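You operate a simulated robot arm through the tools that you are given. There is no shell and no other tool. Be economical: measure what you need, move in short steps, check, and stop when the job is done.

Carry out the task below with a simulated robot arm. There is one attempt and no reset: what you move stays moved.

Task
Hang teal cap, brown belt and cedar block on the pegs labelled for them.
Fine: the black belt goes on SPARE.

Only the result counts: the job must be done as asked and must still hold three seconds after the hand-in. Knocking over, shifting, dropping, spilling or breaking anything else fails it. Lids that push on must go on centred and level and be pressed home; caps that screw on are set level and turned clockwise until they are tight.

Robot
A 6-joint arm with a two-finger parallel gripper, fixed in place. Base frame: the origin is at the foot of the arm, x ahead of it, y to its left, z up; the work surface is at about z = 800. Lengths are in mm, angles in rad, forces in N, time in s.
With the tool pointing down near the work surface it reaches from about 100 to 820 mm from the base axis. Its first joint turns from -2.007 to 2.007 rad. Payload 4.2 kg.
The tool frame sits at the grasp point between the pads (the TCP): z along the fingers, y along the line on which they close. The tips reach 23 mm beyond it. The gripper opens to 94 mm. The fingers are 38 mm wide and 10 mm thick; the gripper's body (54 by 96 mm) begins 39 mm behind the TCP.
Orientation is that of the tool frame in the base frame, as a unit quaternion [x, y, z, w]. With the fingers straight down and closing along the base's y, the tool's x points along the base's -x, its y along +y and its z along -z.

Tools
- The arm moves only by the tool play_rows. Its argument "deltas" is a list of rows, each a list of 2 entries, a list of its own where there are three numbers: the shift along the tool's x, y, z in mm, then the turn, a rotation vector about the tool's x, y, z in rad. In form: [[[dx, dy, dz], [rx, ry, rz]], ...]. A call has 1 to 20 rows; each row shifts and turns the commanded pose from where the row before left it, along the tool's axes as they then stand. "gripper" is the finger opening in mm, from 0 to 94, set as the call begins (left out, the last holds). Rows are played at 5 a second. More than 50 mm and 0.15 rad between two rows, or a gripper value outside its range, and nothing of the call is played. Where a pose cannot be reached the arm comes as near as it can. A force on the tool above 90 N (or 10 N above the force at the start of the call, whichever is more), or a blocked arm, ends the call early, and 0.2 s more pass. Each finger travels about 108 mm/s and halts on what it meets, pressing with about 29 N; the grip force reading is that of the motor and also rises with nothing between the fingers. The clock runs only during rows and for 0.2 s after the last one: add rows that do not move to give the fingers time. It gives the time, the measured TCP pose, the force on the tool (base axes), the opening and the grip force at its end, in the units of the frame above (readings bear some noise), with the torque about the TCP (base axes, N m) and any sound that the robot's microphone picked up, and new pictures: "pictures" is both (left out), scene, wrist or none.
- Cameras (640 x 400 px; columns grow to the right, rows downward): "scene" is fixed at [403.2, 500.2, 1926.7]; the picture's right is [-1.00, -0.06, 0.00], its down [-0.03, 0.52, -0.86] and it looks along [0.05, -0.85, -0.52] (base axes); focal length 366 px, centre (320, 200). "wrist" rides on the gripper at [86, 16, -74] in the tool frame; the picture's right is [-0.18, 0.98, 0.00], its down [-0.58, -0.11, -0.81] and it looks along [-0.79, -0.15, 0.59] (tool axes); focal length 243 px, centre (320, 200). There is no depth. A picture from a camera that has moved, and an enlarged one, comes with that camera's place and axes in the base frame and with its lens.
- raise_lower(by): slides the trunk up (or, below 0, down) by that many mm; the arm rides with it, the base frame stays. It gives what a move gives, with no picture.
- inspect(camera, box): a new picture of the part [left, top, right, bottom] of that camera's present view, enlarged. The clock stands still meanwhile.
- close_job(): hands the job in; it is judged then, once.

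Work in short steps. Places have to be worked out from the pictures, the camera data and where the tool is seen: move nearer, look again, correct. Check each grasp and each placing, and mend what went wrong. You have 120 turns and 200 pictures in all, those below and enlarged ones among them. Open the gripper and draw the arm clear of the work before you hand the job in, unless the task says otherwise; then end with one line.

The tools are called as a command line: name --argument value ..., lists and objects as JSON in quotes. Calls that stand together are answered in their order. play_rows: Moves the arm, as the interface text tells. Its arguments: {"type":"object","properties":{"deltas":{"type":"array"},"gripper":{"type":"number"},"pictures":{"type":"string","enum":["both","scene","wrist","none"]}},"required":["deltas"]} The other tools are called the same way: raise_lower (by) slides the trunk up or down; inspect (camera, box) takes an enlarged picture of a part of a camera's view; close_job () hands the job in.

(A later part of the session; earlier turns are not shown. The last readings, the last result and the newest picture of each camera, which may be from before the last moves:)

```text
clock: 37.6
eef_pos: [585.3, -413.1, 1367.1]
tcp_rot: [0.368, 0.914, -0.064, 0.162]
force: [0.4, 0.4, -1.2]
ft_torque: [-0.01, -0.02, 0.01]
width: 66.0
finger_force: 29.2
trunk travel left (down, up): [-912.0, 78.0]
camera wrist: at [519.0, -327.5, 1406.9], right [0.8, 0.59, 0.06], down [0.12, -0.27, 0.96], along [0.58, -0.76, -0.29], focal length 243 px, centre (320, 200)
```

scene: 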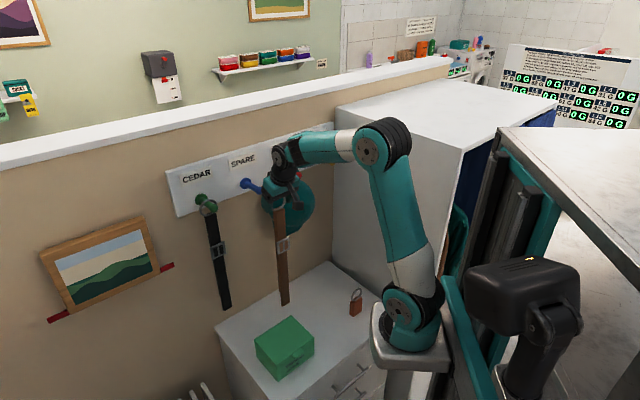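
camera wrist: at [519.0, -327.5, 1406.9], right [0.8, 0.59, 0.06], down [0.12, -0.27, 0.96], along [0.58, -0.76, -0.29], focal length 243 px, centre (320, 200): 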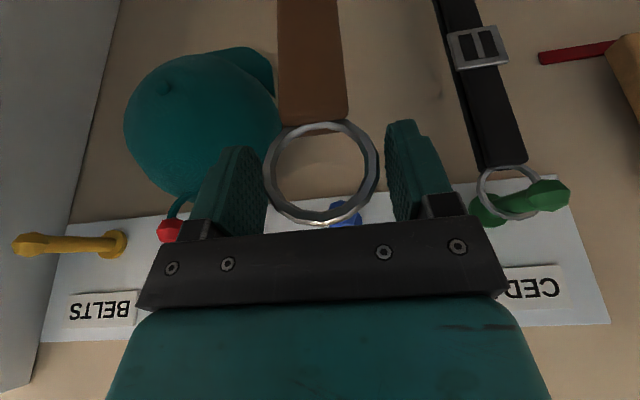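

The belt is free. I carry it 308 mm along the board toward BELTS at this standoff.

play_rows --deltas '[[[0, -14, 0], [0, 0, 0]], [[0, -28, 0], [0, 0, 0]], [[0, -28, 0], [0, 0, 0]], [[0, -28, 0], [0, 0, 0]], [[0, -28, 0], [0, 0, 0]], [[0, -28, 0], [0, 0, 0]], [[0, -28, 0], [0, 0, 0]], [[0, -28, 0], [0, 0, 0]], [[0, -28, 0], [0, 0, 0]], [[0, -28, 0], [0, 0, 0]], [[0, -28, 0], [0, 0, 0]], [[0, -14, 0], [0, 0, 0]], [[0, 0, 0], [0, 0, 0]], [[0, 0, 0], [0, 0, 0]]]' --pictures "both"

inspect --camera "wrist" --box '[240, 60, 400, 260]'

```text
clock: 40.6
eef_pos: [371.7, -636.6, 1368.5]
tcp_rot: [0.366, 0.914, -0.065, 0.161]
force: [-0.8, -0.2, -1.6]
ft_torque: [0.02, 0.0, 0.01]
width: 66.2
finger_force: 29.2
trunk travel left (down, up): [-912.0, 78.0]
camera wrist: at [305.7, -550.4, 1407.5], right [0.8, 0.59, 0.06], down [0.12, -0.27, 0.96], along [0.58, -0.76, -0.29], focal length 243 px, centre (320, 200)
```

scene: 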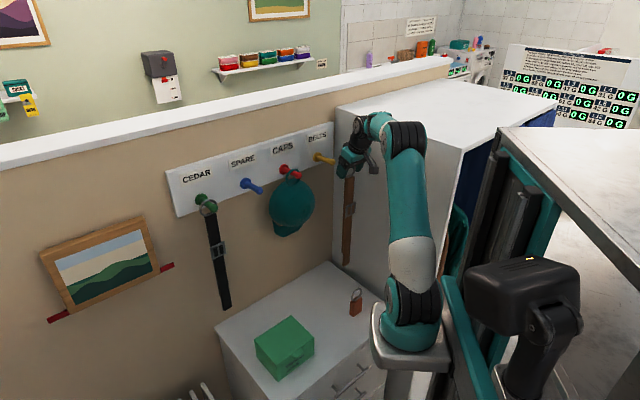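
wrist: 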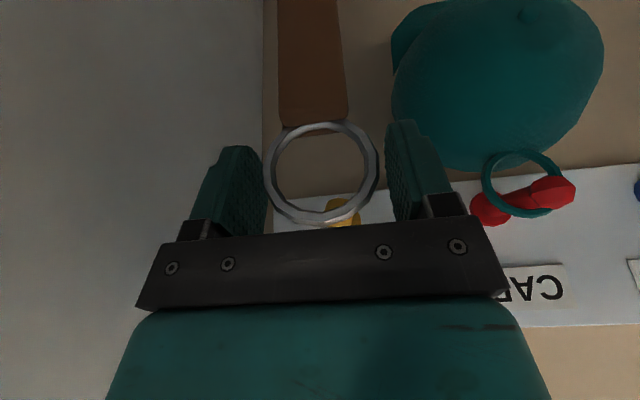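

```text
2.00 times, centred on (320, 160) of wrist
camera zoom: at [305.7, -550.4, 1407.5], right [0.8, 0.59, 0.06], down [0.12, -0.27, 0.96], along [0.58, -0.76, -0.29], focal length 485 px, centre (320, 280)
```

zoom: 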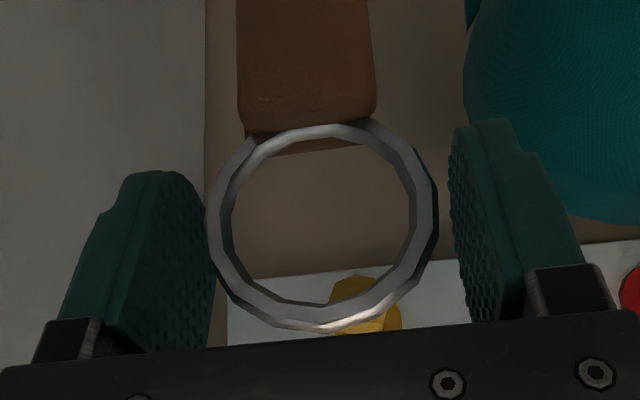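

The knob's lateral is about 4 mm off the ring centre. I correct +3.5 mm and +2 mm up, then advance the ring to just past the knob.

play_rows --deltas '[[[-0.7, 3.5, -1.9], [0, 0, 0]], [[-15, 0, 5.5], [0, 0, 0]], [[-15, 0, 5.5], [0, 0, 0]], [[-15, 0, 5.5], [0, 0, 0]], [[-15, 0, 5.5], [0, 0, 0]], [[-15, 0, 5.5], [0, 0, 0]], [[-10, 0, 3.6], [0, 0, 0]], [[0, 0, 0], [0, 0, 0]]]' --pictures "wrist"

```text
clock: 42.4
eef_pos: [440.0, -696.8, 1369.0]
tcp_rot: [0.367, 0.914, -0.065, 0.162]
force: [0.1, 0.8, -1.7]
ft_torque: [-0.03, 0.0, 0.05]
width: 65.8
finger_force: 28.5
trunk travel left (down, up): [-912.0, 78.0]
camera wrist: at [374.6, -610.0, 1408.7], right [0.8, 0.59, 0.06], down [0.12, -0.27, 0.96], along [0.58, -0.76, -0.29], focal length 243 px, centre (320, 200)
```

wrist: 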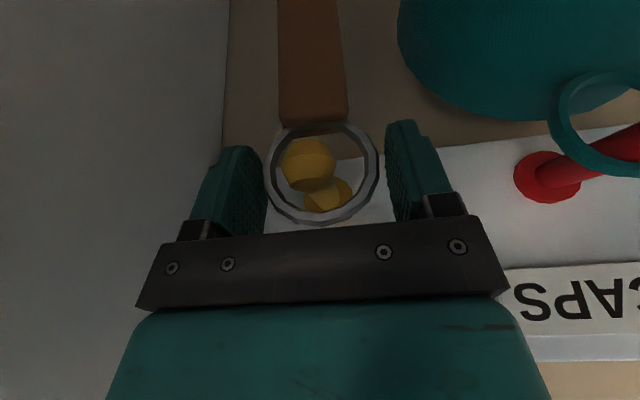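

The ring is around the knob. I advance 35 mm more and lower 12 mm.

play_rows --deltas '[[[-11, 0, 4], [0, 0, 0]], [[-11, 0, 4], [0, 0, 0]], [[-11, 0, 4], [0, 0, 0]], [[1.7, 0, 4.7], [0, 0, 0]], [[1.7, 0, 4.7], [0, 0, 0]], [[0.7, 0, 1.9], [0, 0, 0]], [[0, 0, 0], [0, 0, 0]]]' --pictures "wrist"

```text
clock: 44.0
eef_pos: [456.7, -713.0, 1357.2]
tcp_rot: [0.366, 0.914, -0.065, 0.161]
force: [0.5, 0.3, -0.6]
ft_torque: [-0.02, -0.01, 0.02]
width: 65.8
finger_force: 29.3
out of reach, approached as far as the arm can: row 3
trunk travel left (down, up): [-912.0, 78.0]
camera wrist: at [391.2, -626.3, 1397.3], right [0.8, 0.59, 0.06], down [0.12, -0.27, 0.96], along [0.58, -0.76, -0.28], focal length 243 px, centre (320, 200)
```

wrist: 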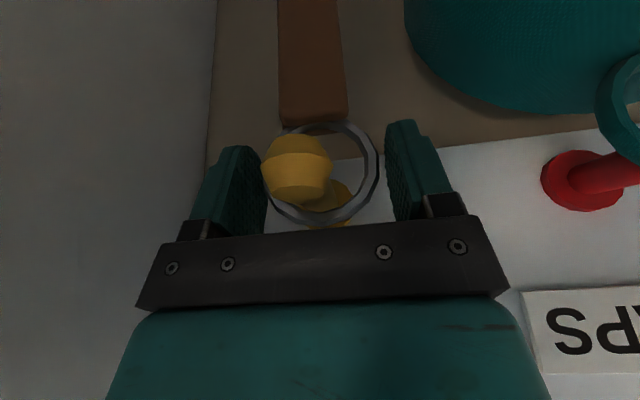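

I lower 4 mm more until it rests.

play_rows --deltas '[[[0.7, 0, 1.9], [0, 0, 0]], [[0.7, 0, 1.9], [0, 0, 0]], [[0, 0, 0], [0, 0, 0]]]' --pictures "none"

```text
clock: 44.8
eef_pos: [456.7, -712.9, 1354.5]
tcp_rot: [0.367, 0.914, -0.066, 0.162]
force: [0.4, -2.3, 5.8]
ft_torque: [-0.02, 0.03, 0.04]
width: 65.9
finger_force: 29.4
trunk travel left (down, up): [-912.0, 78.0]
```

Contact is 6 N, so the ring is resting on the shaft. I open.

play_rows --deltas '[[[0, 0, 0], [0, 0, 0]], [[0, 0, 0], [0, 0, 0]], [[0, 0, 0], [0, 0, 0]]]' --gripper 88 --pictures "wrist"

```text
clock: 45.6
eef_pos: [455.6, -712.3, 1353.2]
tcp_rot: [0.367, 0.914, -0.066, 0.162]
force: [0.7, 0.3, 0.7]
ft_torque: [-0.02, 0.03, 0.05]
width: 88.0
finger_force: 0.0
trunk travel left (down, up): [-912.0, 78.0]
camera wrist: at [390.9, -626.0, 1393.1], right [0.8, 0.59, 0.06], down [0.12, -0.27, 0.96], along [0.58, -0.76, -0.29], focal length 243 px, centre (320, 200)
```

wrist: 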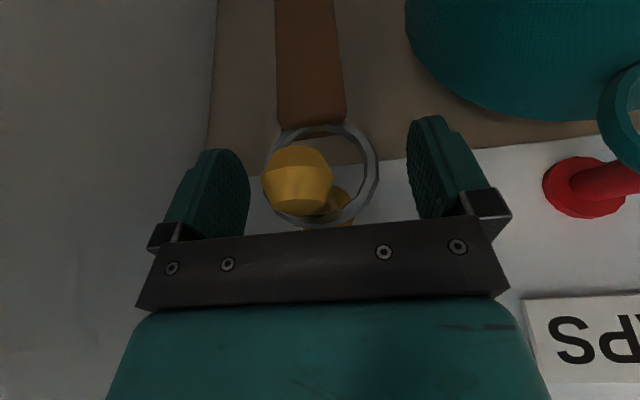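

The belt hangs on BELTS. I retract up and out, then raise the trunk for more reach toward CEDAR.

play_rows --deltas '[[[0, 0, -25], [0, 0, 0]], [[0, 0, -30], [0, 0, 0]], [[10, 0, -30], [0, 0, 0]], [[15, 0, 0], [0, 0, 0]], [[0, 0, 0], [0, 0, 0]]]' --gripper 94 --pictures "none"

raise_lower --by 75

inspect --camera "scene" --box '[160, 100, 400, 250]'

```text
clock: 46.8
eef_pos: [415.1, -674.7, 1423.5]
tcp_rot: [0.368, 0.913, -0.065, 0.161]
force: [0.2, -0.4, -0.1]
ft_torque: [-0.02, 0.0, 0.0]
width: 93.7
finger_force: 0.2
out of reach, approached as far as the arm can: row 3
trunk travel left (down, up): [-912.0, 78.0]
```

```text
clock: 47.9
eef_pos: [417.1, -674.6, 1497.0]
tcp_rot: [0.367, 0.914, -0.066, 0.161]
force: [0.6, -0.1, -0.2]
ft_torque: [0.0, 0.01, -0.02]
width: 94.0
finger_force: 0.0
trunk travel left (down, up): [-987.0, 3.0]
```

```text
2.67 times, centred on (280, 175) of scene
camera zoom: at [403.2, 500.2, 1926.7], right [-1.0, -0.06, 0.0], down [-0.03, 0.52, -0.86], along [0.05, -0.85, -0.52], focal length 976 px, centre (427, 267)
```

zoom: 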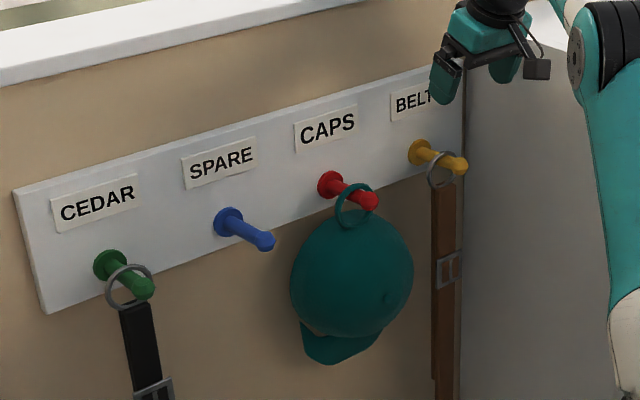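

Both placings look right. I move across to CEDAR, staying high.

play_rows --deltas '[[[18, 20, 0], [0, 0, 0]], [[18, 37, 0], [0, 0, 0]], [[0, 37, 0], [0, 0, 0]], [[0, 37, 0], [0, 0, 0]], [[0, 37, 0], [0, 0, 0]], [[0, 37, 0], [0, 0, 0]], [[0, 37, 0], [0, 0, 0]], [[0, 37, 0], [0, 0, 0]], [[0, 37, 0], [0, 0, 0]], [[0, 37, 0], [0, 0, 0]], [[0, 37, 0], [0, 0, 0]], [[0, 37, 0], [0, 0, 0]], [[0, 37, 0], [0, 0, 0]], [[0, 0, 0], [0, 0, 0]]]' --pictures "wrist"

```text
clock: 50.9
eef_pos: [712.9, -315.7, 1484.8]
tcp_rot: [0.368, 0.914, -0.064, 0.161]
force: [-0.5, -0.5, 0.2]
ft_torque: [-0.02, 0.04, -0.02]
width: 94.1
finger_force: 0.1
trunk travel left (down, up): [-987.0, 3.0]
camera wrist: at [647.4, -229.7, 1525.1], right [0.81, 0.59, 0.06], down [0.12, -0.27, 0.96], along [0.58, -0.76, -0.29], focal length 243 px, centre (320, 200)
```

wrist: 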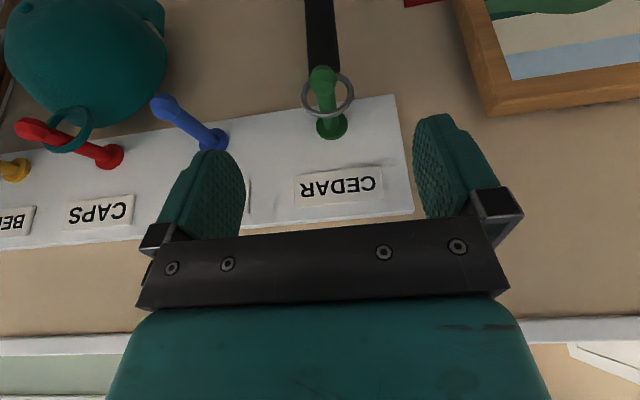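

CEDAR is reachable. I approach the black belt's ring partway and re-measure.

play_rows --deltas '[[[-5, 2, 25], [0, 0, 0]], [[-10, 2, 25], [0, 0, 0]], [[-12, 2, 25], [0, 0, 0]], [[-12, 1, 20], [0, 0, 0]], [[-12, 0, 15], [0, 0, 0]], [[0, 0, 0], [0, 0, 0]]]' --pictures "none"

inspect --camera "wrist" --box '[220, 50, 460, 200]'

```text
clock: 52.3
eef_pos: [778.6, -370.9, 1400.9]
tcp_rot: [0.366, 0.914, -0.064, 0.162]
force: [0.4, -0.5, -0.5]
ft_torque: [0.01, -0.02, -0.03]
width: 94.1
finger_force: 0.0
trunk travel left (down, up): [-987.0, 3.0]
```

```text
2.67 times, centred on (340, 125) of wrist
camera zoom: at [713.5, -283.5, 1439.5], right [0.8, 0.59, 0.06], down [0.12, -0.27, 0.96], along [0.58, -0.76, -0.29], focal length 647 px, centre (267, 400)
```

zoom: 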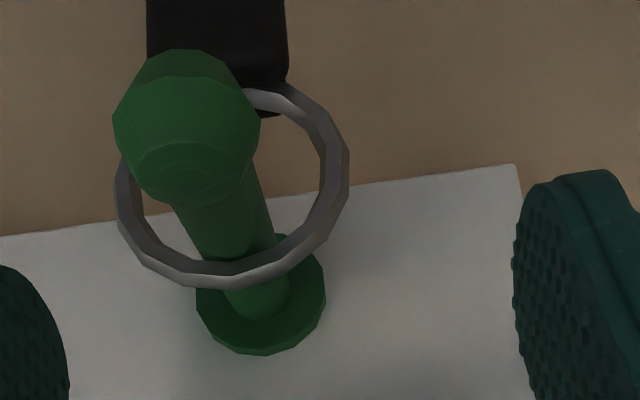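

The ring is at tool offset (-11,-10,+63). I advance to put it 13 mm past the TCP.

play_rows --deltas '[[[-4, -4.8, 8], [0, 0, 0]], [[-4, -4.8, 8], [0, 0, 0]], [[0, 0, 12], [0, 0, 0]], [[0, 0, 11], [0, 0, 0]], [[0, 0, 10], [0, 0, 0]], [[0, 0, 0], [0, 0, 0]]]' --pictures "wrist"

```text
clock: 53.7
eef_pos: [790.9, -393.4, 1356.3]
tcp_rot: [0.367, 0.914, -0.065, 0.161]
force: [-0.4, 0.4, -0.6]
ft_torque: [0.01, -0.01, -0.01]
width: 93.9
finger_force: 0.0
trunk travel left (down, up): [-987.0, 3.0]
camera wrist: at [724.9, -307.4, 1396.0], right [0.8, 0.59, 0.06], down [0.12, -0.27, 0.96], along [0.58, -0.76, -0.28], focal length 243 px, centre (320, 200)
```

wrist: 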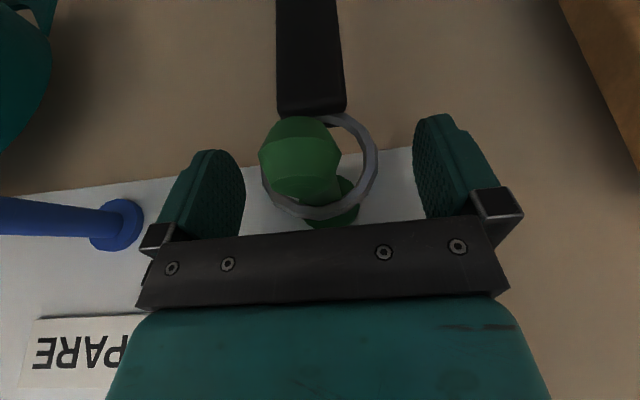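

The ring is centred between the fingers. I close.

play_rows --deltas '[[[0, 0, 2], [0, 0, 0]], [[0, 0, 0], [0, 0, 0]], [[0, 0, 0], [0, 0, 0]], [[0, 0, 0], [0, 0, 0]]]' --gripper 40 --pictures "none"

play_rows --deltas '[[[-2.4, 0, -6.6], [0, 0, 0]], [[-2.4, 0, -6.6], [0, 0, 0]], [[0, 0, 0], [0, 0, 0]]]' --pictures "wrist"

```text
clock: 54.7
eef_pos: [790.3, -394.4, 1355.3]
tcp_rot: [0.366, 0.914, -0.065, 0.162]
force: [-0.7, -0.4, 8.3]
ft_torque: [0.01, 0.01, -0.03]
width: 65.8
finger_force: 29.2
trunk travel left (down, up): [-987.0, 3.0]
```

```text
clock: 55.5
eef_pos: [790.9, -394.6, 1367.4]
tcp_rot: [0.367, 0.914, -0.066, 0.16]
force: [0.8, -0.5, -2.1]
ft_torque: [-0.01, 0.02, 0.01]
width: 65.8
finger_force: 29.0
trunk travel left (down, up): [-987.0, 3.0]
camera wrist: at [725.5, -307.7, 1407.8], right [0.8, 0.59, 0.06], down [0.12, -0.27, 0.96], along [0.58, -0.76, -0.29], focal length 243 px, centre (320, 200)
```

wrist: 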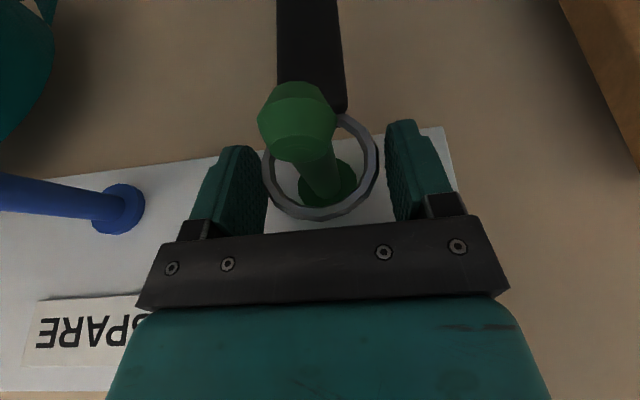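

Held and centred on the peg. I draw outward 105 mm, then shift 156 mm toward SPARE.

play_rows --deltas '[[[9.4, 0, -3.4], [0, 0, 0]], [[14.1, 0, -5.1], [0, 0, 0]], [[14.1, 0, -5.1], [0, 0, 0]], [[14.1, 0, -5.1], [0, 0, 0]], [[14.1, 0, -5.1], [0, 0, 0]], [[14.1, 0, -5.1], [0, 0, 0]], [[18.8, 0, -6.8], [0, 0, 0]], [[0, -16, 0], [0, 0, 0]], [[0, -28, 0], [0, 0, 0]], [[0, -28, 0], [0, 0, 0]], [[0, -28, 0], [0, 0, 0]], [[0, -28, 0], [0, 0, 0]], [[0, -28, 0], [0, 0, 0]], [[0, 0, 0], [0, 0, 0]], [[0, 0, 0], [0, 0, 0]]]' --pictures "both"

inspect --camera "wrist" --box '[240, 60, 400, 260]'

```text
clock: 58.7
eef_pos: [606.4, -434.3, 1368.3]
tcp_rot: [0.367, 0.914, -0.065, 0.161]
force: [0.0, -0.2, -1.3]
ft_torque: [0.01, 0.02, 0.02]
width: 65.9
finger_force: 29.3
trunk travel left (down, up): [-987.0, 3.0]
camera wrist: at [541.9, -348.5, 1407.7], right [0.8, 0.59, 0.06], down [0.12, -0.27, 0.96], along [0.58, -0.76, -0.28], focal length 243 px, centre (320, 200)
```

scene: 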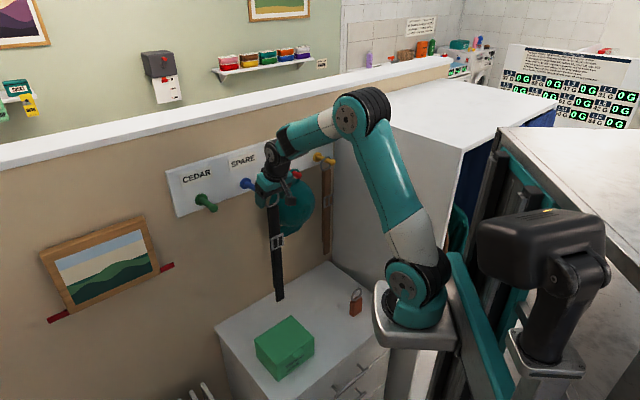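
wrist: 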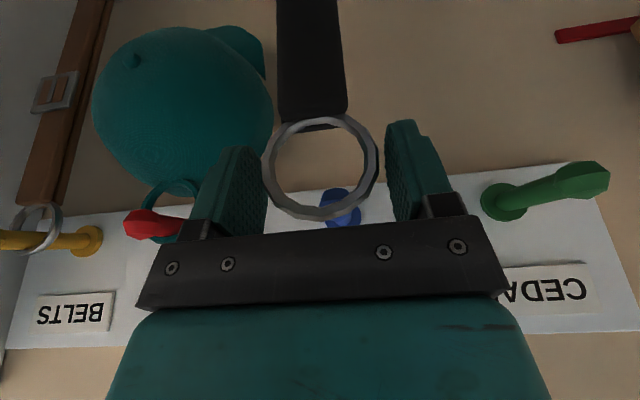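

```text
2.00 times, centred on (320, 160) of wrist
camera zoom: at [541.9, -348.5, 1407.7], right [0.8, 0.59, 0.06], down [0.12, -0.27, 0.96], along [0.58, -0.76, -0.28], focal length 485 px, centre (320, 280)
```

zoom: 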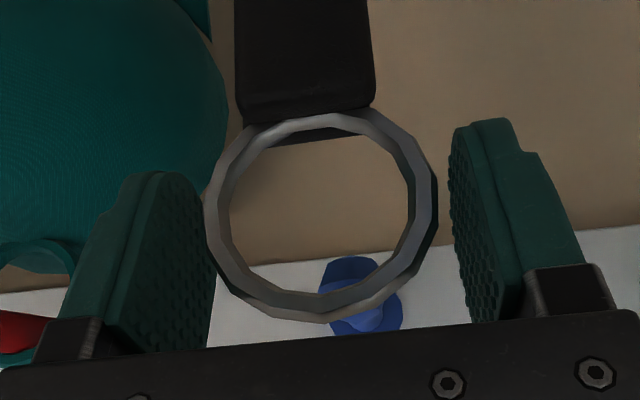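

The knob is about 5 mm toward +y and slightly above the ring centre. I correct for that and advance over the knob.

play_rows --deltas '[[[-1.4, 4.5, -3.8], [0, 0, 0]], [[-15, 0, 5.5], [0, 0, 0]], [[-15, 0, 5.5], [0, 0, 0]], [[-15, 0, 5.5], [0, 0, 0]], [[-12, 0, 4.3], [0, 0, 0]], [[0, 0, 0], [0, 0, 0]]]' --pictures "wrist"

```text
clock: 60.1
eef_pos: [654.2, -474.4, 1371.0]
tcp_rot: [0.367, 0.914, -0.065, 0.161]
force: [-0.3, -0.2, -2.0]
ft_torque: [0.0, -0.03, 0.0]
width: 65.6
finger_force: 28.9
trunk travel left (down, up): [-987.0, 3.0]
camera wrist: at [588.9, -387.9, 1411.1], right [0.8, 0.59, 0.06], down [0.12, -0.27, 0.96], along [0.58, -0.76, -0.29], focal length 243 px, centre (320, 200)
```

wrist: 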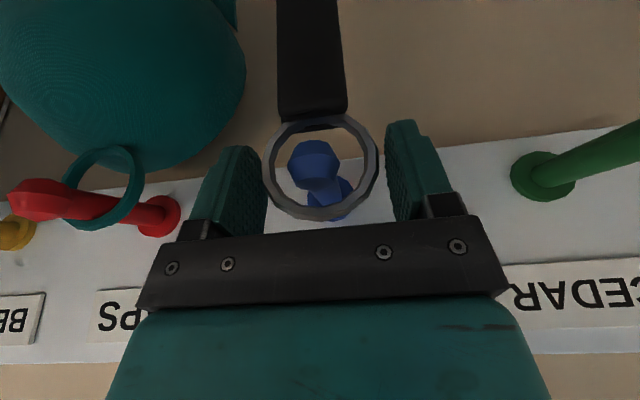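

Well centred. I advance 38 mm and lower 12 mm.

play_rows --deltas '[[[-12, 0, 4.3], [0, 0, 0]], [[-12, 0, 4.3], [0, 0, 0]], [[-12, 0, 4.3], [0, 0, 0]], [[1.7, 0, 4.7], [0, 0, 0]], [[1.7, 0, 4.7], [0, 0, 0]], [[0.7, 0, 1.9], [0, 0, 0]], [[0, 0, 0], [0, 0, 0]]]' --pictures "wrist"

```text
clock: 61.7
eef_pos: [681.4, -499.7, 1360.0]
tcp_rot: [0.367, 0.914, -0.065, 0.161]
force: [-0.5, 0.2, -1.6]
ft_torque: [-0.01, 0.03, -0.02]
width: 66.0
finger_force: 28.9
trunk travel left (down, up): [-987.0, 3.0]
camera wrist: at [616.3, -413.4, 1399.8], right [0.8, 0.59, 0.06], down [0.12, -0.27, 0.96], along [0.58, -0.76, -0.29], focal length 243 px, centre (320, 200)
```

wrist: 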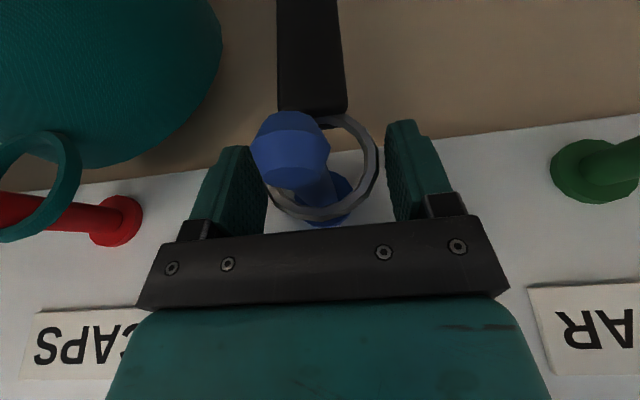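

I lower 5 mm more, easing 2 mm back in y to centre the shaft.

play_rows --deltas '[[[0.7, -2, 1.9], [0, 0, 0]], [[0.9, 0, 2.5], [0, 0, 0]], [[0, 0, 0], [0, 0, 0]]]' --pictures "none"

```text
clock: 62.5
eef_pos: [680.2, -501.4, 1356.0]
tcp_rot: [0.367, 0.914, -0.066, 0.161]
force: [0.2, -0.1, 1.0]
ft_torque: [0.01, 0.0, 0.02]
width: 65.8
finger_force: 29.2
trunk travel left (down, up): [-987.0, 3.0]
```

I lower another 2 mm and then open.

play_rows --deltas '[[[0.5, 0, 1.5], [0, 0, 0]], [[0, 0, 0], [0, 0, 0]]]' --pictures "none"

play_rows --deltas '[[[0, 0, 0], [0, 0, 0]], [[0, 0, 0], [0, 0, 0]], [[0, 0, 0], [0, 0, 0]]]' --gripper 94 --pictures "wrist"

```text
clock: 63.1
eef_pos: [680.2, -501.4, 1356.2]
tcp_rot: [0.366, 0.914, -0.065, 0.163]
force: [-0.1, 1.2, 11.2]
ft_torque: [0.0, 0.05, 0.01]
width: 65.9
finger_force: 28.6
trunk travel left (down, up): [-987.0, 3.0]
```

```text
clock: 63.9
eef_pos: [681.5, -501.1, 1354.1]
tcp_rot: [0.367, 0.914, -0.065, 0.161]
force: [0.3, -0.9, -0.3]
ft_torque: [-0.02, 0.0, 0.01]
width: 93.6
finger_force: 0.1
trunk travel left (down, up): [-987.0, 3.0]
camera wrist: at [615.0, -414.9, 1393.8], right [0.8, 0.59, 0.06], down [0.12, -0.27, 0.96], along [0.58, -0.76, -0.29], focal length 243 px, centre (320, 200)
```

wrist: 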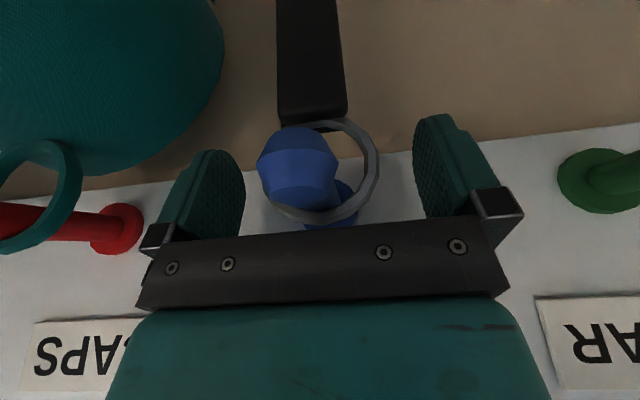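

The black belt hangs on SPARE. I retract, move in front of the board over the cedar block and take a look.

play_rows --deltas '[[[0, 0, -25], [0, 0, 0]], [[0, 0, -30], [0, 0, 0]], [[10, 0, -30], [0, 0, 0]], [[40, 0, 0], [0, 0, 0]], [[40, 0, 0], [0, 0, 0]], [[40, -20, 0], [0, 0, 0]], [[30, -35, 0], [0, 0, 0]], [[0, -35, 0], [0, 0, 0]], [[0, -35, 0], [0, 0, 0]], [[0, -35, 0], [0, 0, 0]], [[0, -35, 0], [0, 0, 0]], [[0, 0, 0], [0, 0, 0]]]' --pictures "both"

inspect --camera "scene" --box '[160, 120, 360, 245]'

```text
clock: 66.5
eef_pos: [414.8, -517.1, 1379.4]
tcp_rot: [0.367, 0.914, -0.065, 0.161]
force: [-0.8, 0.7, 0.2]
ft_torque: [0.0, -0.01, -0.04]
width: 94.0
finger_force: 0.1
trunk travel left (down, up): [-987.0, 3.0]
camera wrist: at [350.1, -431.4, 1418.9], right [0.8, 0.59, 0.06], down [0.12, -0.27, 0.96], along [0.58, -0.76, -0.28], focal length 243 px, centre (320, 200)
```

scene: 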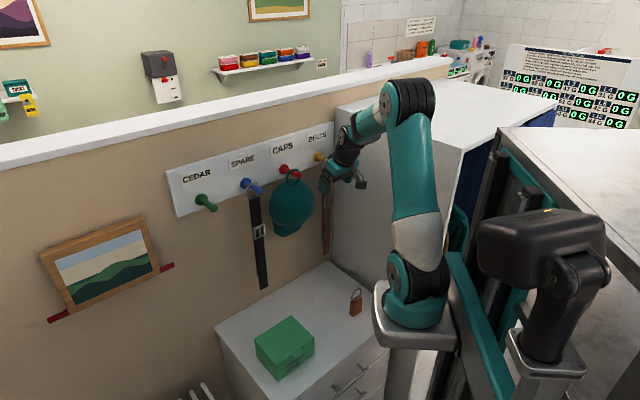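
wrist: 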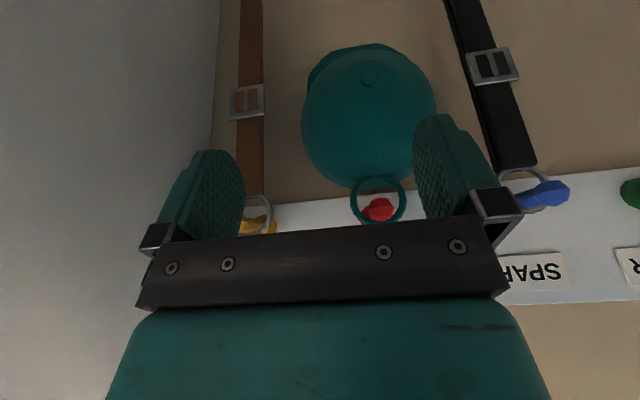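

```text
3.20 times, centred on (260, 182) of scene
camera zoom: at [403.2, 500.2, 1926.7], right [-1.0, -0.06, 0.0], down [-0.03, 0.52, -0.86], along [0.05, -0.85, -0.52], focal length 1172 px, centre (512, 256)
```

zoom: 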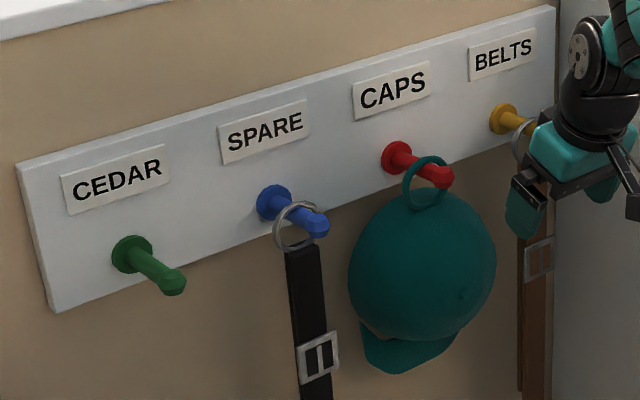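

All three placings look good. Now I lower the trunk in stages toward the block, checking the view as I go.

raise_lower --by -250

play_rows --deltas '[[[20, -5, 0], [0, 0, 0]], [[0, 0, 0], [0, 0, 0]]]' --pictures "both"

```text
clock: 69.1
eef_pos: [415.3, -517.3, 1129.2]
tcp_rot: [0.367, 0.914, -0.064, 0.16]
force: [0.0, 0.4, -0.2]
ft_torque: [0.01, -0.03, -0.01]
width: 93.7
finger_force: 0.0
trunk travel left (down, up): [-737.0, 253.0]
```

```text
clock: 69.7
eef_pos: [398.7, -508.3, 1121.2]
tcp_rot: [0.368, 0.913, -0.065, 0.161]
force: [-1.0, -0.1, 0.8]
ft_torque: [0.02, -0.01, -0.03]
width: 94.0
finger_force: 0.1
trunk travel left (down, up): [-737.0, 253.0]
camera wrist: at [332.7, -421.9, 1161.7], right [0.8, 0.59, 0.06], down [0.12, -0.27, 0.96], along [0.58, -0.76, -0.29], focal length 243 px, centre (320, 200)
```

scene: 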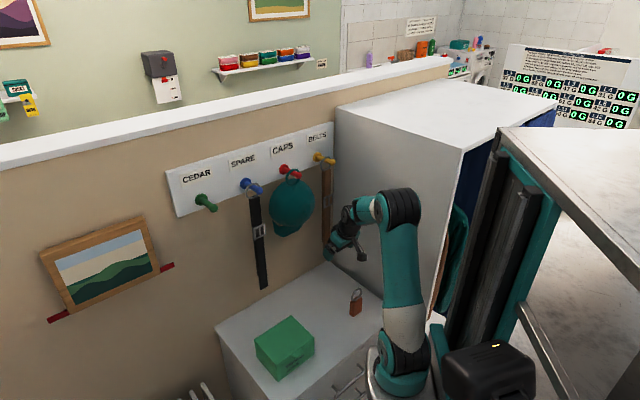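
wrist: 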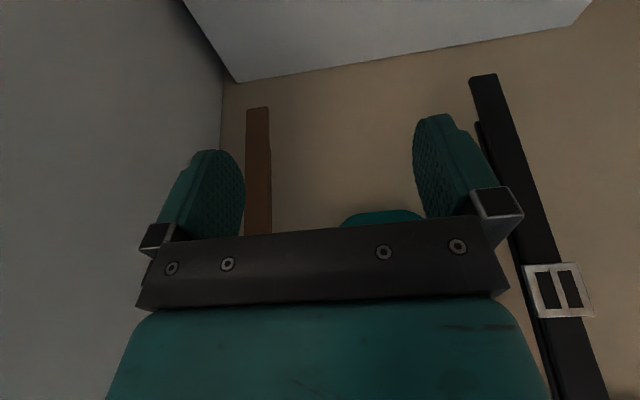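

The base descends clear of the dresser. I shift back over the block's estimated position (321,-482) and lower a further 110 mm.

play_rows --deltas '[[[28, -12, -10], [0, 0, 0]], [[28, -12, -10], [0, 0, 0]], [[28, -11, -10], [0, 0, 0]], [[0, 0, 0], [0, 0, 0]]]' --pictures "none"

raise_lower --by -110

play_rows --deltas '[[[0, 0, 0], [0, 0, 0]]]' --pictures "both"

```text
clock: 70.7
eef_pos: [310.5, -471.1, 1121.8]
tcp_rot: [0.367, 0.914, -0.065, 0.161]
force: [0.5, 0.5, 0.0]
ft_torque: [0.02, 0.01, 0.05]
width: 94.0
finger_force: 0.0
trunk travel left (down, up): [-737.0, 253.0]
```

```text
clock: 72.1
eef_pos: [310.1, -471.0, 1011.5]
tcp_rot: [0.368, 0.914, -0.065, 0.161]
force: [0.0, 0.6, 0.1]
ft_torque: [0.0, -0.03, 0.01]
width: 93.7
finger_force: 0.0
trunk travel left (down, up): [-627.0, 363.0]
```

```text
clock: 72.5
eef_pos: [310.3, -472.4, 1012.5]
tcp_rot: [0.367, 0.914, -0.064, 0.161]
force: [-0.4, -0.7, -0.3]
ft_torque: [0.0, -0.03, -0.04]
width: 94.0
finger_force: 0.0
trunk travel left (down, up): [-627.0, 363.0]
camera wrist: at [244.9, -384.8, 1051.1], right [0.8, 0.59, 0.06], down [0.12, -0.27, 0.96], along [0.58, -0.76, -0.28], focal length 243 px, centre (320, 200)
```

scene: 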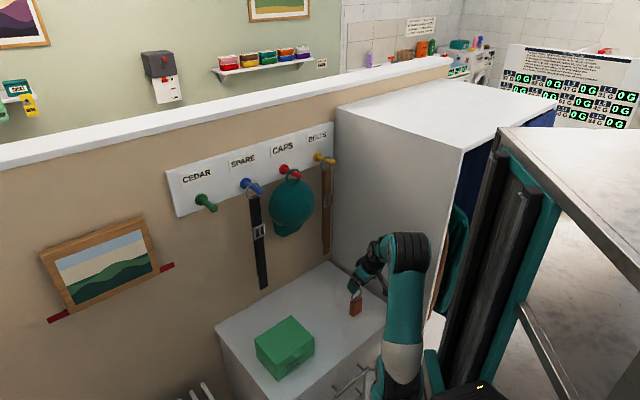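
wrist: 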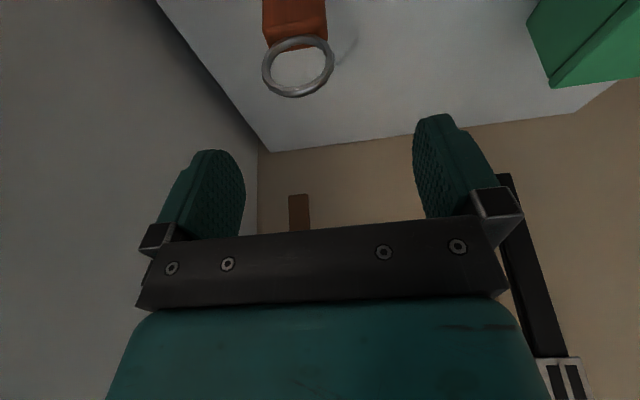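

The block's ring is at about tool offset (-5,-18,+126), z≈896, with its plane facing the wall direction as needed. I descend halfway and re-measure.

play_rows --deltas '[[[-1, -6, 20], [0, 0, 0]], [[-1, -6, 20], [0, 0, 0]], [[-1, -6, 20], [0, 0, 0]], [[0, 0, 0], [0, 0, 0]]]' --pictures "none"

inspect --camera "wrist" --box '[200, 0, 440, 240]'

inspect --camera "scene" --box '[310, 220, 438, 330]'

```text
clock: 73.5
eef_pos: [314.1, -500.7, 956.0]
tcp_rot: [0.367, 0.914, -0.065, 0.161]
force: [-0.2, 0.3, 0.0]
ft_torque: [0.02, 0.01, -0.01]
width: 94.0
finger_force: 0.1
trunk travel left (down, up): [-627.0, 363.0]
```

```text
1.67 times, centred on (320, 120) of wrist
camera zoom: at [249.0, -414.5, 995.3], right [0.8, 0.59, 0.06], down [0.12, -0.27, 0.96], along [0.58, -0.76, -0.28], focal length 404 px, centre (320, 333)
```

zoom: 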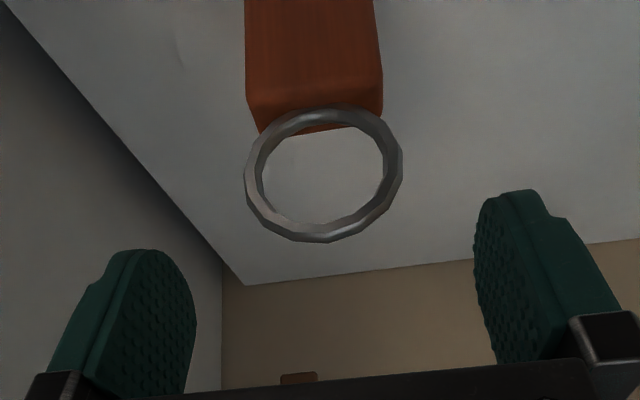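

```text
3.64 times, centred on (374, 275) of scene
camera zoom: at [403.2, 500.2, 1926.7], right [-1.0, -0.06, 0.0], down [-0.03, 0.52, -0.86], along [0.05, -0.85, -0.52], focal length 1331 px, centre (124, -73)
```

zoom: 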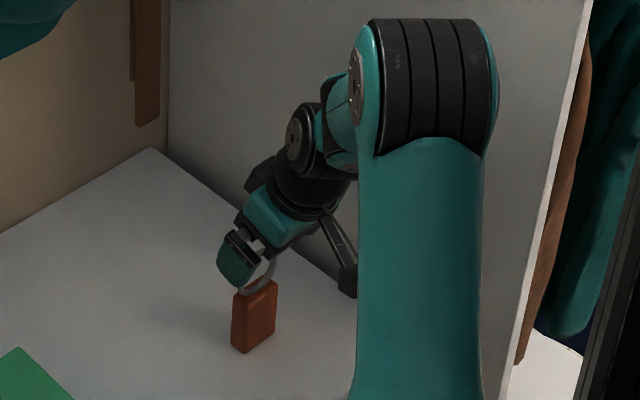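

The lateral is centred and the ring is at +62 along the tool axis. I descend 50 mm and close.

play_rows --deltas '[[[1, 0, 13], [0, 0, 0]], [[1, 0.5, 13], [0, 0, 0]], [[0, 0, 12], [0, 0, 0]], [[0, 0, 12], [0, 0, 0]], [[0, 0, 0], [0, 0, 0]]]' --pictures "wrist"

```text
clock: 74.7
eef_pos: [325.7, -510.5, 907.8]
tcp_rot: [0.367, 0.914, -0.065, 0.16]
force: [0.4, 0.4, -0.4]
ft_torque: [-0.01, 0.02, -0.01]
width: 93.8
finger_force: 0.0
trunk travel left (down, up): [-627.0, 363.0]
camera wrist: at [260.3, -424.4, 947.5], right [0.8, 0.59, 0.06], down [0.12, -0.27, 0.96], along [0.58, -0.76, -0.29], focal length 243 px, centre (320, 200)
```

wrist: 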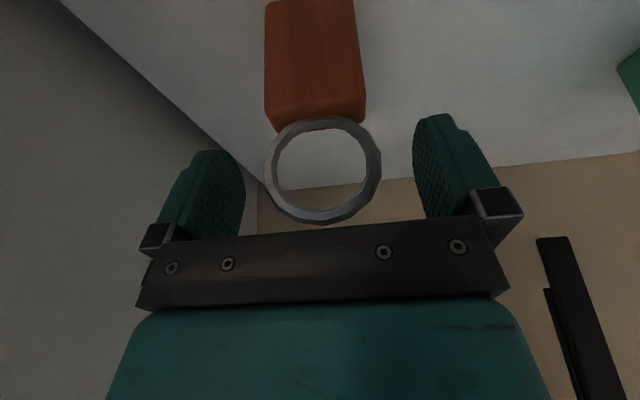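

The ring is centred between the pads. I close and check.

play_rows --deltas '[[[0, 0, 0], [0, 0, 0]], [[0, 0, 0], [0, 0, 0]], [[0, 0, 0], [0, 0, 0]], [[0, 0, 0], [0, 0, 0]]]' --gripper 40 --pictures "none"

raise_lower --by 60

play_rows --deltas '[[[0, 0, 0], [0, 0, 0]]]' --pictures "both"

```text
clock: 75.7
eef_pos: [324.6, -510.1, 907.7]
tcp_rot: [0.367, 0.914, -0.064, 0.161]
force: [-0.1, 0.5, 0.5]
ft_torque: [0.01, -0.05, -0.03]
width: 65.4
finger_force: 29.3
trunk travel left (down, up): [-627.0, 363.0]
```

```text
clock: 76.7
eef_pos: [326.1, -510.0, 967.7]
tcp_rot: [0.367, 0.914, -0.065, 0.161]
force: [-0.3, 0.3, -0.4]
ft_torque: [-0.01, 0.05, 0.0]
width: 65.2
finger_force: 28.6
trunk travel left (down, up): [-687.0, 303.0]
```

```text
clock: 77.1
eef_pos: [325.4, -510.7, 967.7]
tcp_rot: [0.367, 0.914, -0.065, 0.162]
force: [-0.2, 0.5, 0.1]
ft_torque: [0.01, 0.02, 0.01]
width: 65.0
finger_force: 29.2
trunk travel left (down, up): [-687.0, 303.0]
camera wrist: at [260.3, -424.3, 1007.7], right [0.8, 0.59, 0.06], down [0.12, -0.27, 0.96], along [0.58, -0.76, -0.28], focal length 243 px, centre (320, 200)
```

scene: 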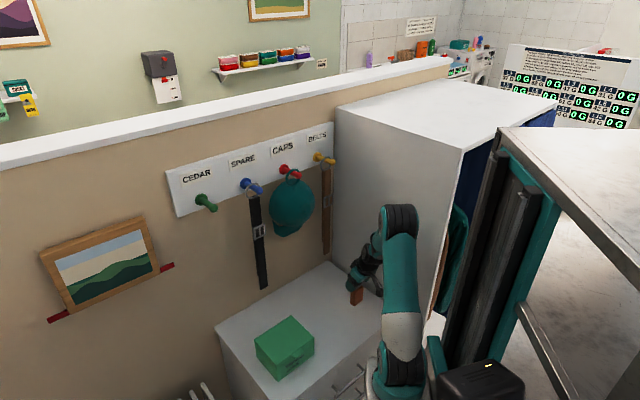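
wrist: 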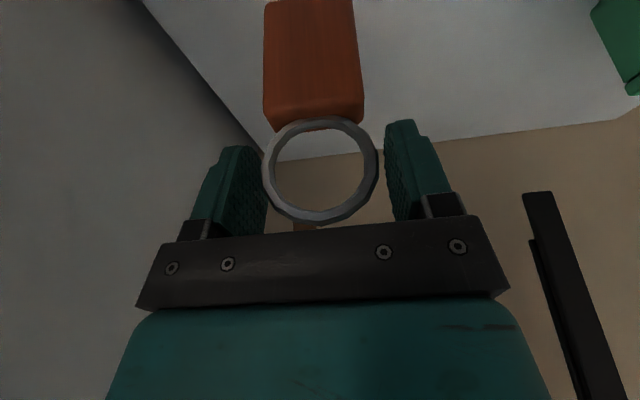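

The block is lifted cleanly. I raise the trunk back up.

raise_lower --by 300

```text
clock: 80.1
eef_pos: [325.6, -510.5, 1267.5]
tcp_rot: [0.367, 0.914, -0.065, 0.161]
force: [0.2, -0.5, -0.5]
ft_torque: [0.0, -0.02, 0.01]
width: 65.3
finger_force: 29.1
trunk travel left (down, up): [-987.0, 3.0]
```

I rise 104 mm, then move along to CEDAR and out to a standoff in front of the peg.

play_rows --deltas '[[[-11.9, 0, -32.6], [0, 0, 0]], [[-11.9, 0, -32.6], [0, 0, 0]], [[-11.9, 0, -32.6], [0, 0, 0]], [[0, 25, 0], [0, 0, 0]], [[0, 38, 0], [0, 0, 0]], [[0, 38, 0], [0, 0, 0]], [[0, 38, 0], [0, 0, 0]], [[0, 38, 0], [0, 0, 0]], [[0, 38, 0], [0, 0, 0]], [[0, 38, 0], [0, 0, 0]], [[0, 38, 0], [0, 0, 0]], [[0, 38, 0], [0, 0, 0]], [[-22, 38, 8], [0, 0, 0]], [[-22, 38, 8], [0, 0, 0]], [[-22, 0, 8], [0, 0, 0]], [[-22, 0, 8], [0, 0, 0]], [[-22, 0, 8], [0, 0, 0]], [[-22, 0, 8], [0, 0, 0]], [[0, 0, 0], [0, 0, 0]]]' --pictures "both"

inspect --camera "wrist" --box '[240, 60, 400, 260]'

```text
clock: 84.1
eef_pos: [708.6, -316.4, 1371.9]
tcp_rot: [0.367, 0.914, -0.065, 0.161]
force: [0.3, -0.6, -1.2]
ft_torque: [0.0, 0.0, 0.0]
width: 65.4
finger_force: 29.3
trunk travel left (down, up): [-987.0, 3.0]
camera wrist: at [643.1, -230.1, 1411.6], right [0.81, 0.59, 0.06], down [0.12, -0.27, 0.96], along [0.58, -0.76, -0.29], focal length 243 px, centre (320, 200)
```

scene: 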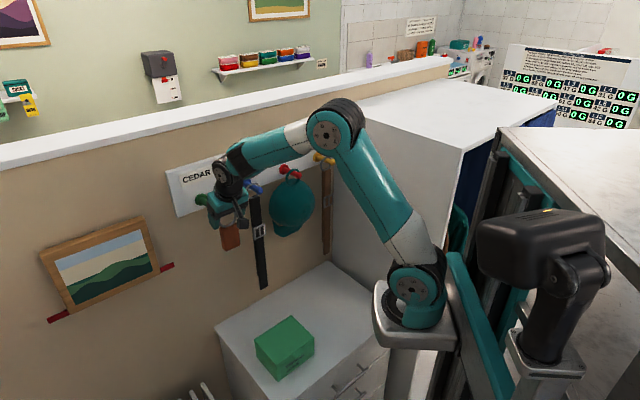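
wrist: 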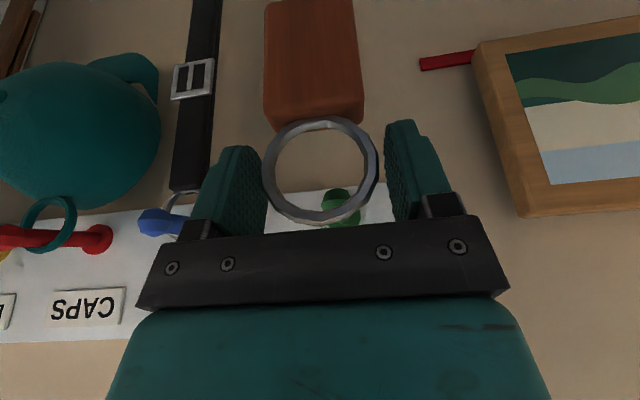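

```text
2.00 times, centred on (320, 160) of wrist
camera zoom: at [643.1, -230.1, 1411.6], right [0.81, 0.59, 0.06], down [0.12, -0.27, 0.96], along [0.58, -0.76, -0.29], focal length 485 px, centre (320, 280)
```

zoom: 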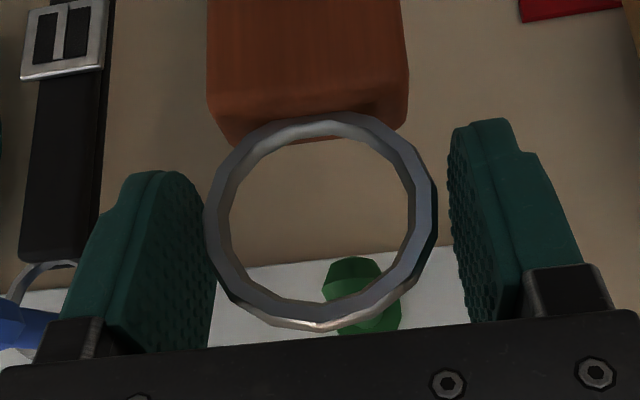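

The view is the same as at SPARE, so I apply the same +4.5 mm lateral correction and advance 70 mm over the knob.

play_rows --deltas '[[[0, 4.5, 0], [0, 0, 0]], [[-15, 0, 5.5], [0, 0, 0]], [[-15, 0, 5.5], [0, 0, 0]], [[-15, 0, 5.5], [0, 0, 0]], [[-12, 0, 4.3], [0, 0, 0]], [[-10, 0, 3.6], [0, 0, 0]], [[0, 0, 0], [0, 0, 0]]]' --pictures "wrist"

```text
clock: 85.7
eef_pos: [762.1, -362.6, 1372.2]
tcp_rot: [0.367, 0.914, -0.066, 0.161]
force: [-0.3, 0.1, -0.6]
ft_torque: [-0.01, 0.02, -0.01]
width: 65.5
finger_force: 28.9
trunk travel left (down, up): [-987.0, 3.0]
camera wrist: at [696.6, -275.6, 1411.1], right [0.81, 0.59, 0.06], down [0.12, -0.27, 0.96], along [0.58, -0.76, -0.29], focal length 243 px, centre (320, 200)
```

wrist: 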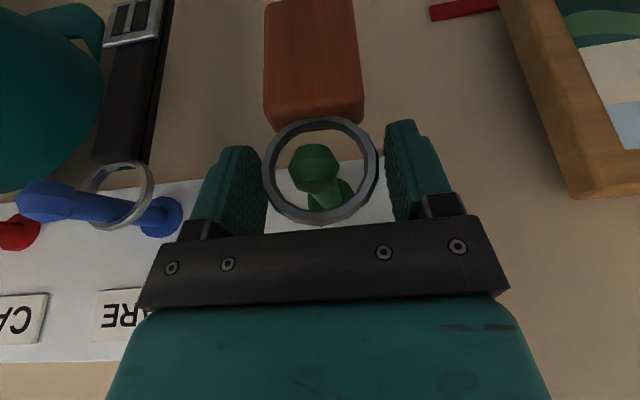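

Well centred. I advance 38 mm and lower 14 mm.

play_rows --deltas '[[[-12, 0, 4.3], [0, 0, 0]], [[-12, 0, 4.3], [0, 0, 0]], [[-12, -1, 4.3], [0, 0, 0]], [[1.7, -1, 4.7], [0, 0, 0]], [[1.7, 0, 4.7], [0, 0, 0]], [[1.4, 0, 3.8], [0, 0, 0]], [[0, 0, 0], [0, 0, 0]]]' --pictures "wrist"

```text
clock: 87.3
eef_pos: [787.7, -389.4, 1358.1]
tcp_rot: [0.368, 0.914, -0.065, 0.161]
force: [0.4, 0.5, -0.8]
ft_torque: [0.0, 0.03, 0.0]
width: 65.5
finger_force: 28.7
trunk travel left (down, up): [-987.0, 3.0]
camera wrist: at [722.7, -303.3, 1397.3], right [0.8, 0.59, 0.06], down [0.12, -0.27, 0.96], along [0.58, -0.76, -0.29], focal length 243 px, centre (320, 200)
```

wrist: 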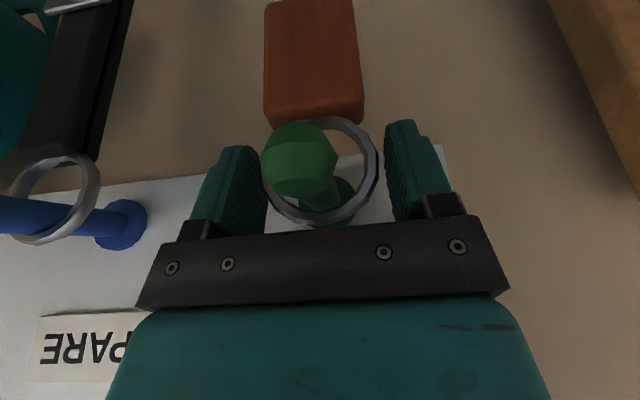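

I lower in small steps until it touches.

play_rows --deltas '[[[0.5, 0, 1.5], [0, 0, 0]], [[0.5, 0, 1.5], [0, 0, 0]], [[0, 0, 0], [0, 0, 0]]]' --pictures "none"

play_rows --deltas '[[[0.5, 0, 1.5], [0, 0, 0]], [[0, 0, 0], [0, 0, 0]]]' --pictures "none"

```text
clock: 88.1
eef_pos: [789.1, -388.0, 1352.9]
tcp_rot: [0.367, 0.914, -0.064, 0.161]
force: [0.0, -0.3, -0.8]
ft_torque: [0.0, 0.01, 0.0]
width: 65.3
finger_force: 29.6
trunk travel left (down, up): [-987.0, 3.0]
```

```text
clock: 88.7
eef_pos: [789.5, -389.8, 1354.0]
tcp_rot: [0.368, 0.914, -0.065, 0.162]
force: [2.5, -1.6, 6.2]
ft_torque: [-0.01, 0.08, -0.02]
width: 65.3
finger_force: 29.2
trunk travel left (down, up): [-987.0, 3.0]
```

Contact is 6 N. I open.

play_rows --deltas '[[[0, 0, 0], [0, 0, 0]], [[0, 0, 0], [0, 0, 0]], [[0, 0, 0], [0, 0, 0]]]' --gripper 94 --pictures "wrist"

```text
clock: 89.5
eef_pos: [788.5, -389.2, 1352.9]
tcp_rot: [0.367, 0.914, -0.065, 0.161]
force: [0.8, -0.1, 0.4]
ft_torque: [-0.02, -0.04, 0.02]
width: 94.0
finger_force: 0.1
trunk travel left (down, up): [-987.0, 3.0]
camera wrist: at [722.8, -303.4, 1392.7], right [0.8, 0.59, 0.06], down [0.12, -0.27, 0.96], along [0.58, -0.76, -0.28], focal length 243 px, centre (320, 200)
```

wrist: 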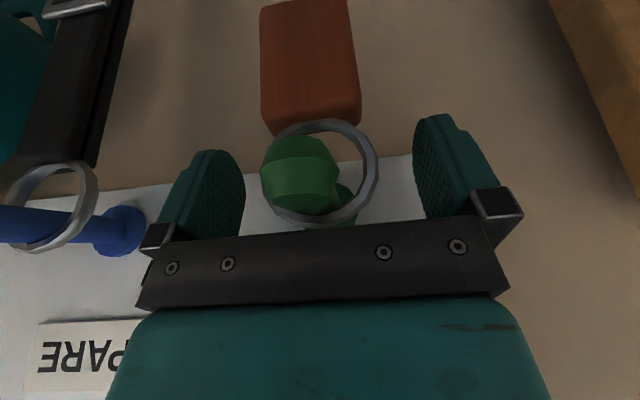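

The block hangs on its own. I retract along the tool axis and draw well clear.

play_rows --deltas '[[[0, 0, -25], [0, 0, 0]], [[0, 0, -30], [0, 0, 0]], [[10, 0, -30], [0, 0, 0]], [[40, 0, 0], [0, 0, 0]], [[40, 0, 0], [0, 0, 0]], [[40, -20, 0], [0, 0, 0]], [[40, -35, 0], [0, 0, 0]], [[30, -35, -10], [0, 0, 0]], [[0, -35, 0], [0, 0, 0]], [[0, -35, 0], [0, 0, 0]], [[0, 0, 0], [0, 0, 0]], [[0, 0, 0], [0, 0, 0]]]' --pictures "both"

inspect --camera "scene" --box '[160, 120, 360, 330]'

```text
refused: row 7 steps farther than a row can; nothing moved
```

```text
1.90 times, centred on (260, 225) of scene
camera zoom: at [403.2, 500.2, 1926.7], right [-1.0, -0.06, 0.0], down [-0.03, 0.52, -0.86], along [0.05, -0.85, -0.52], focal length 697 px, centre (434, 152)
```

zoom: 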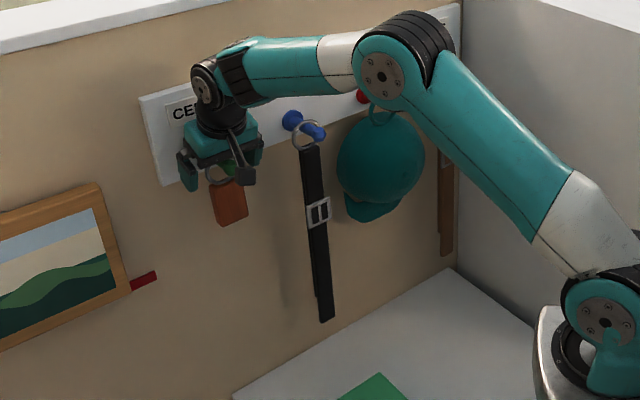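

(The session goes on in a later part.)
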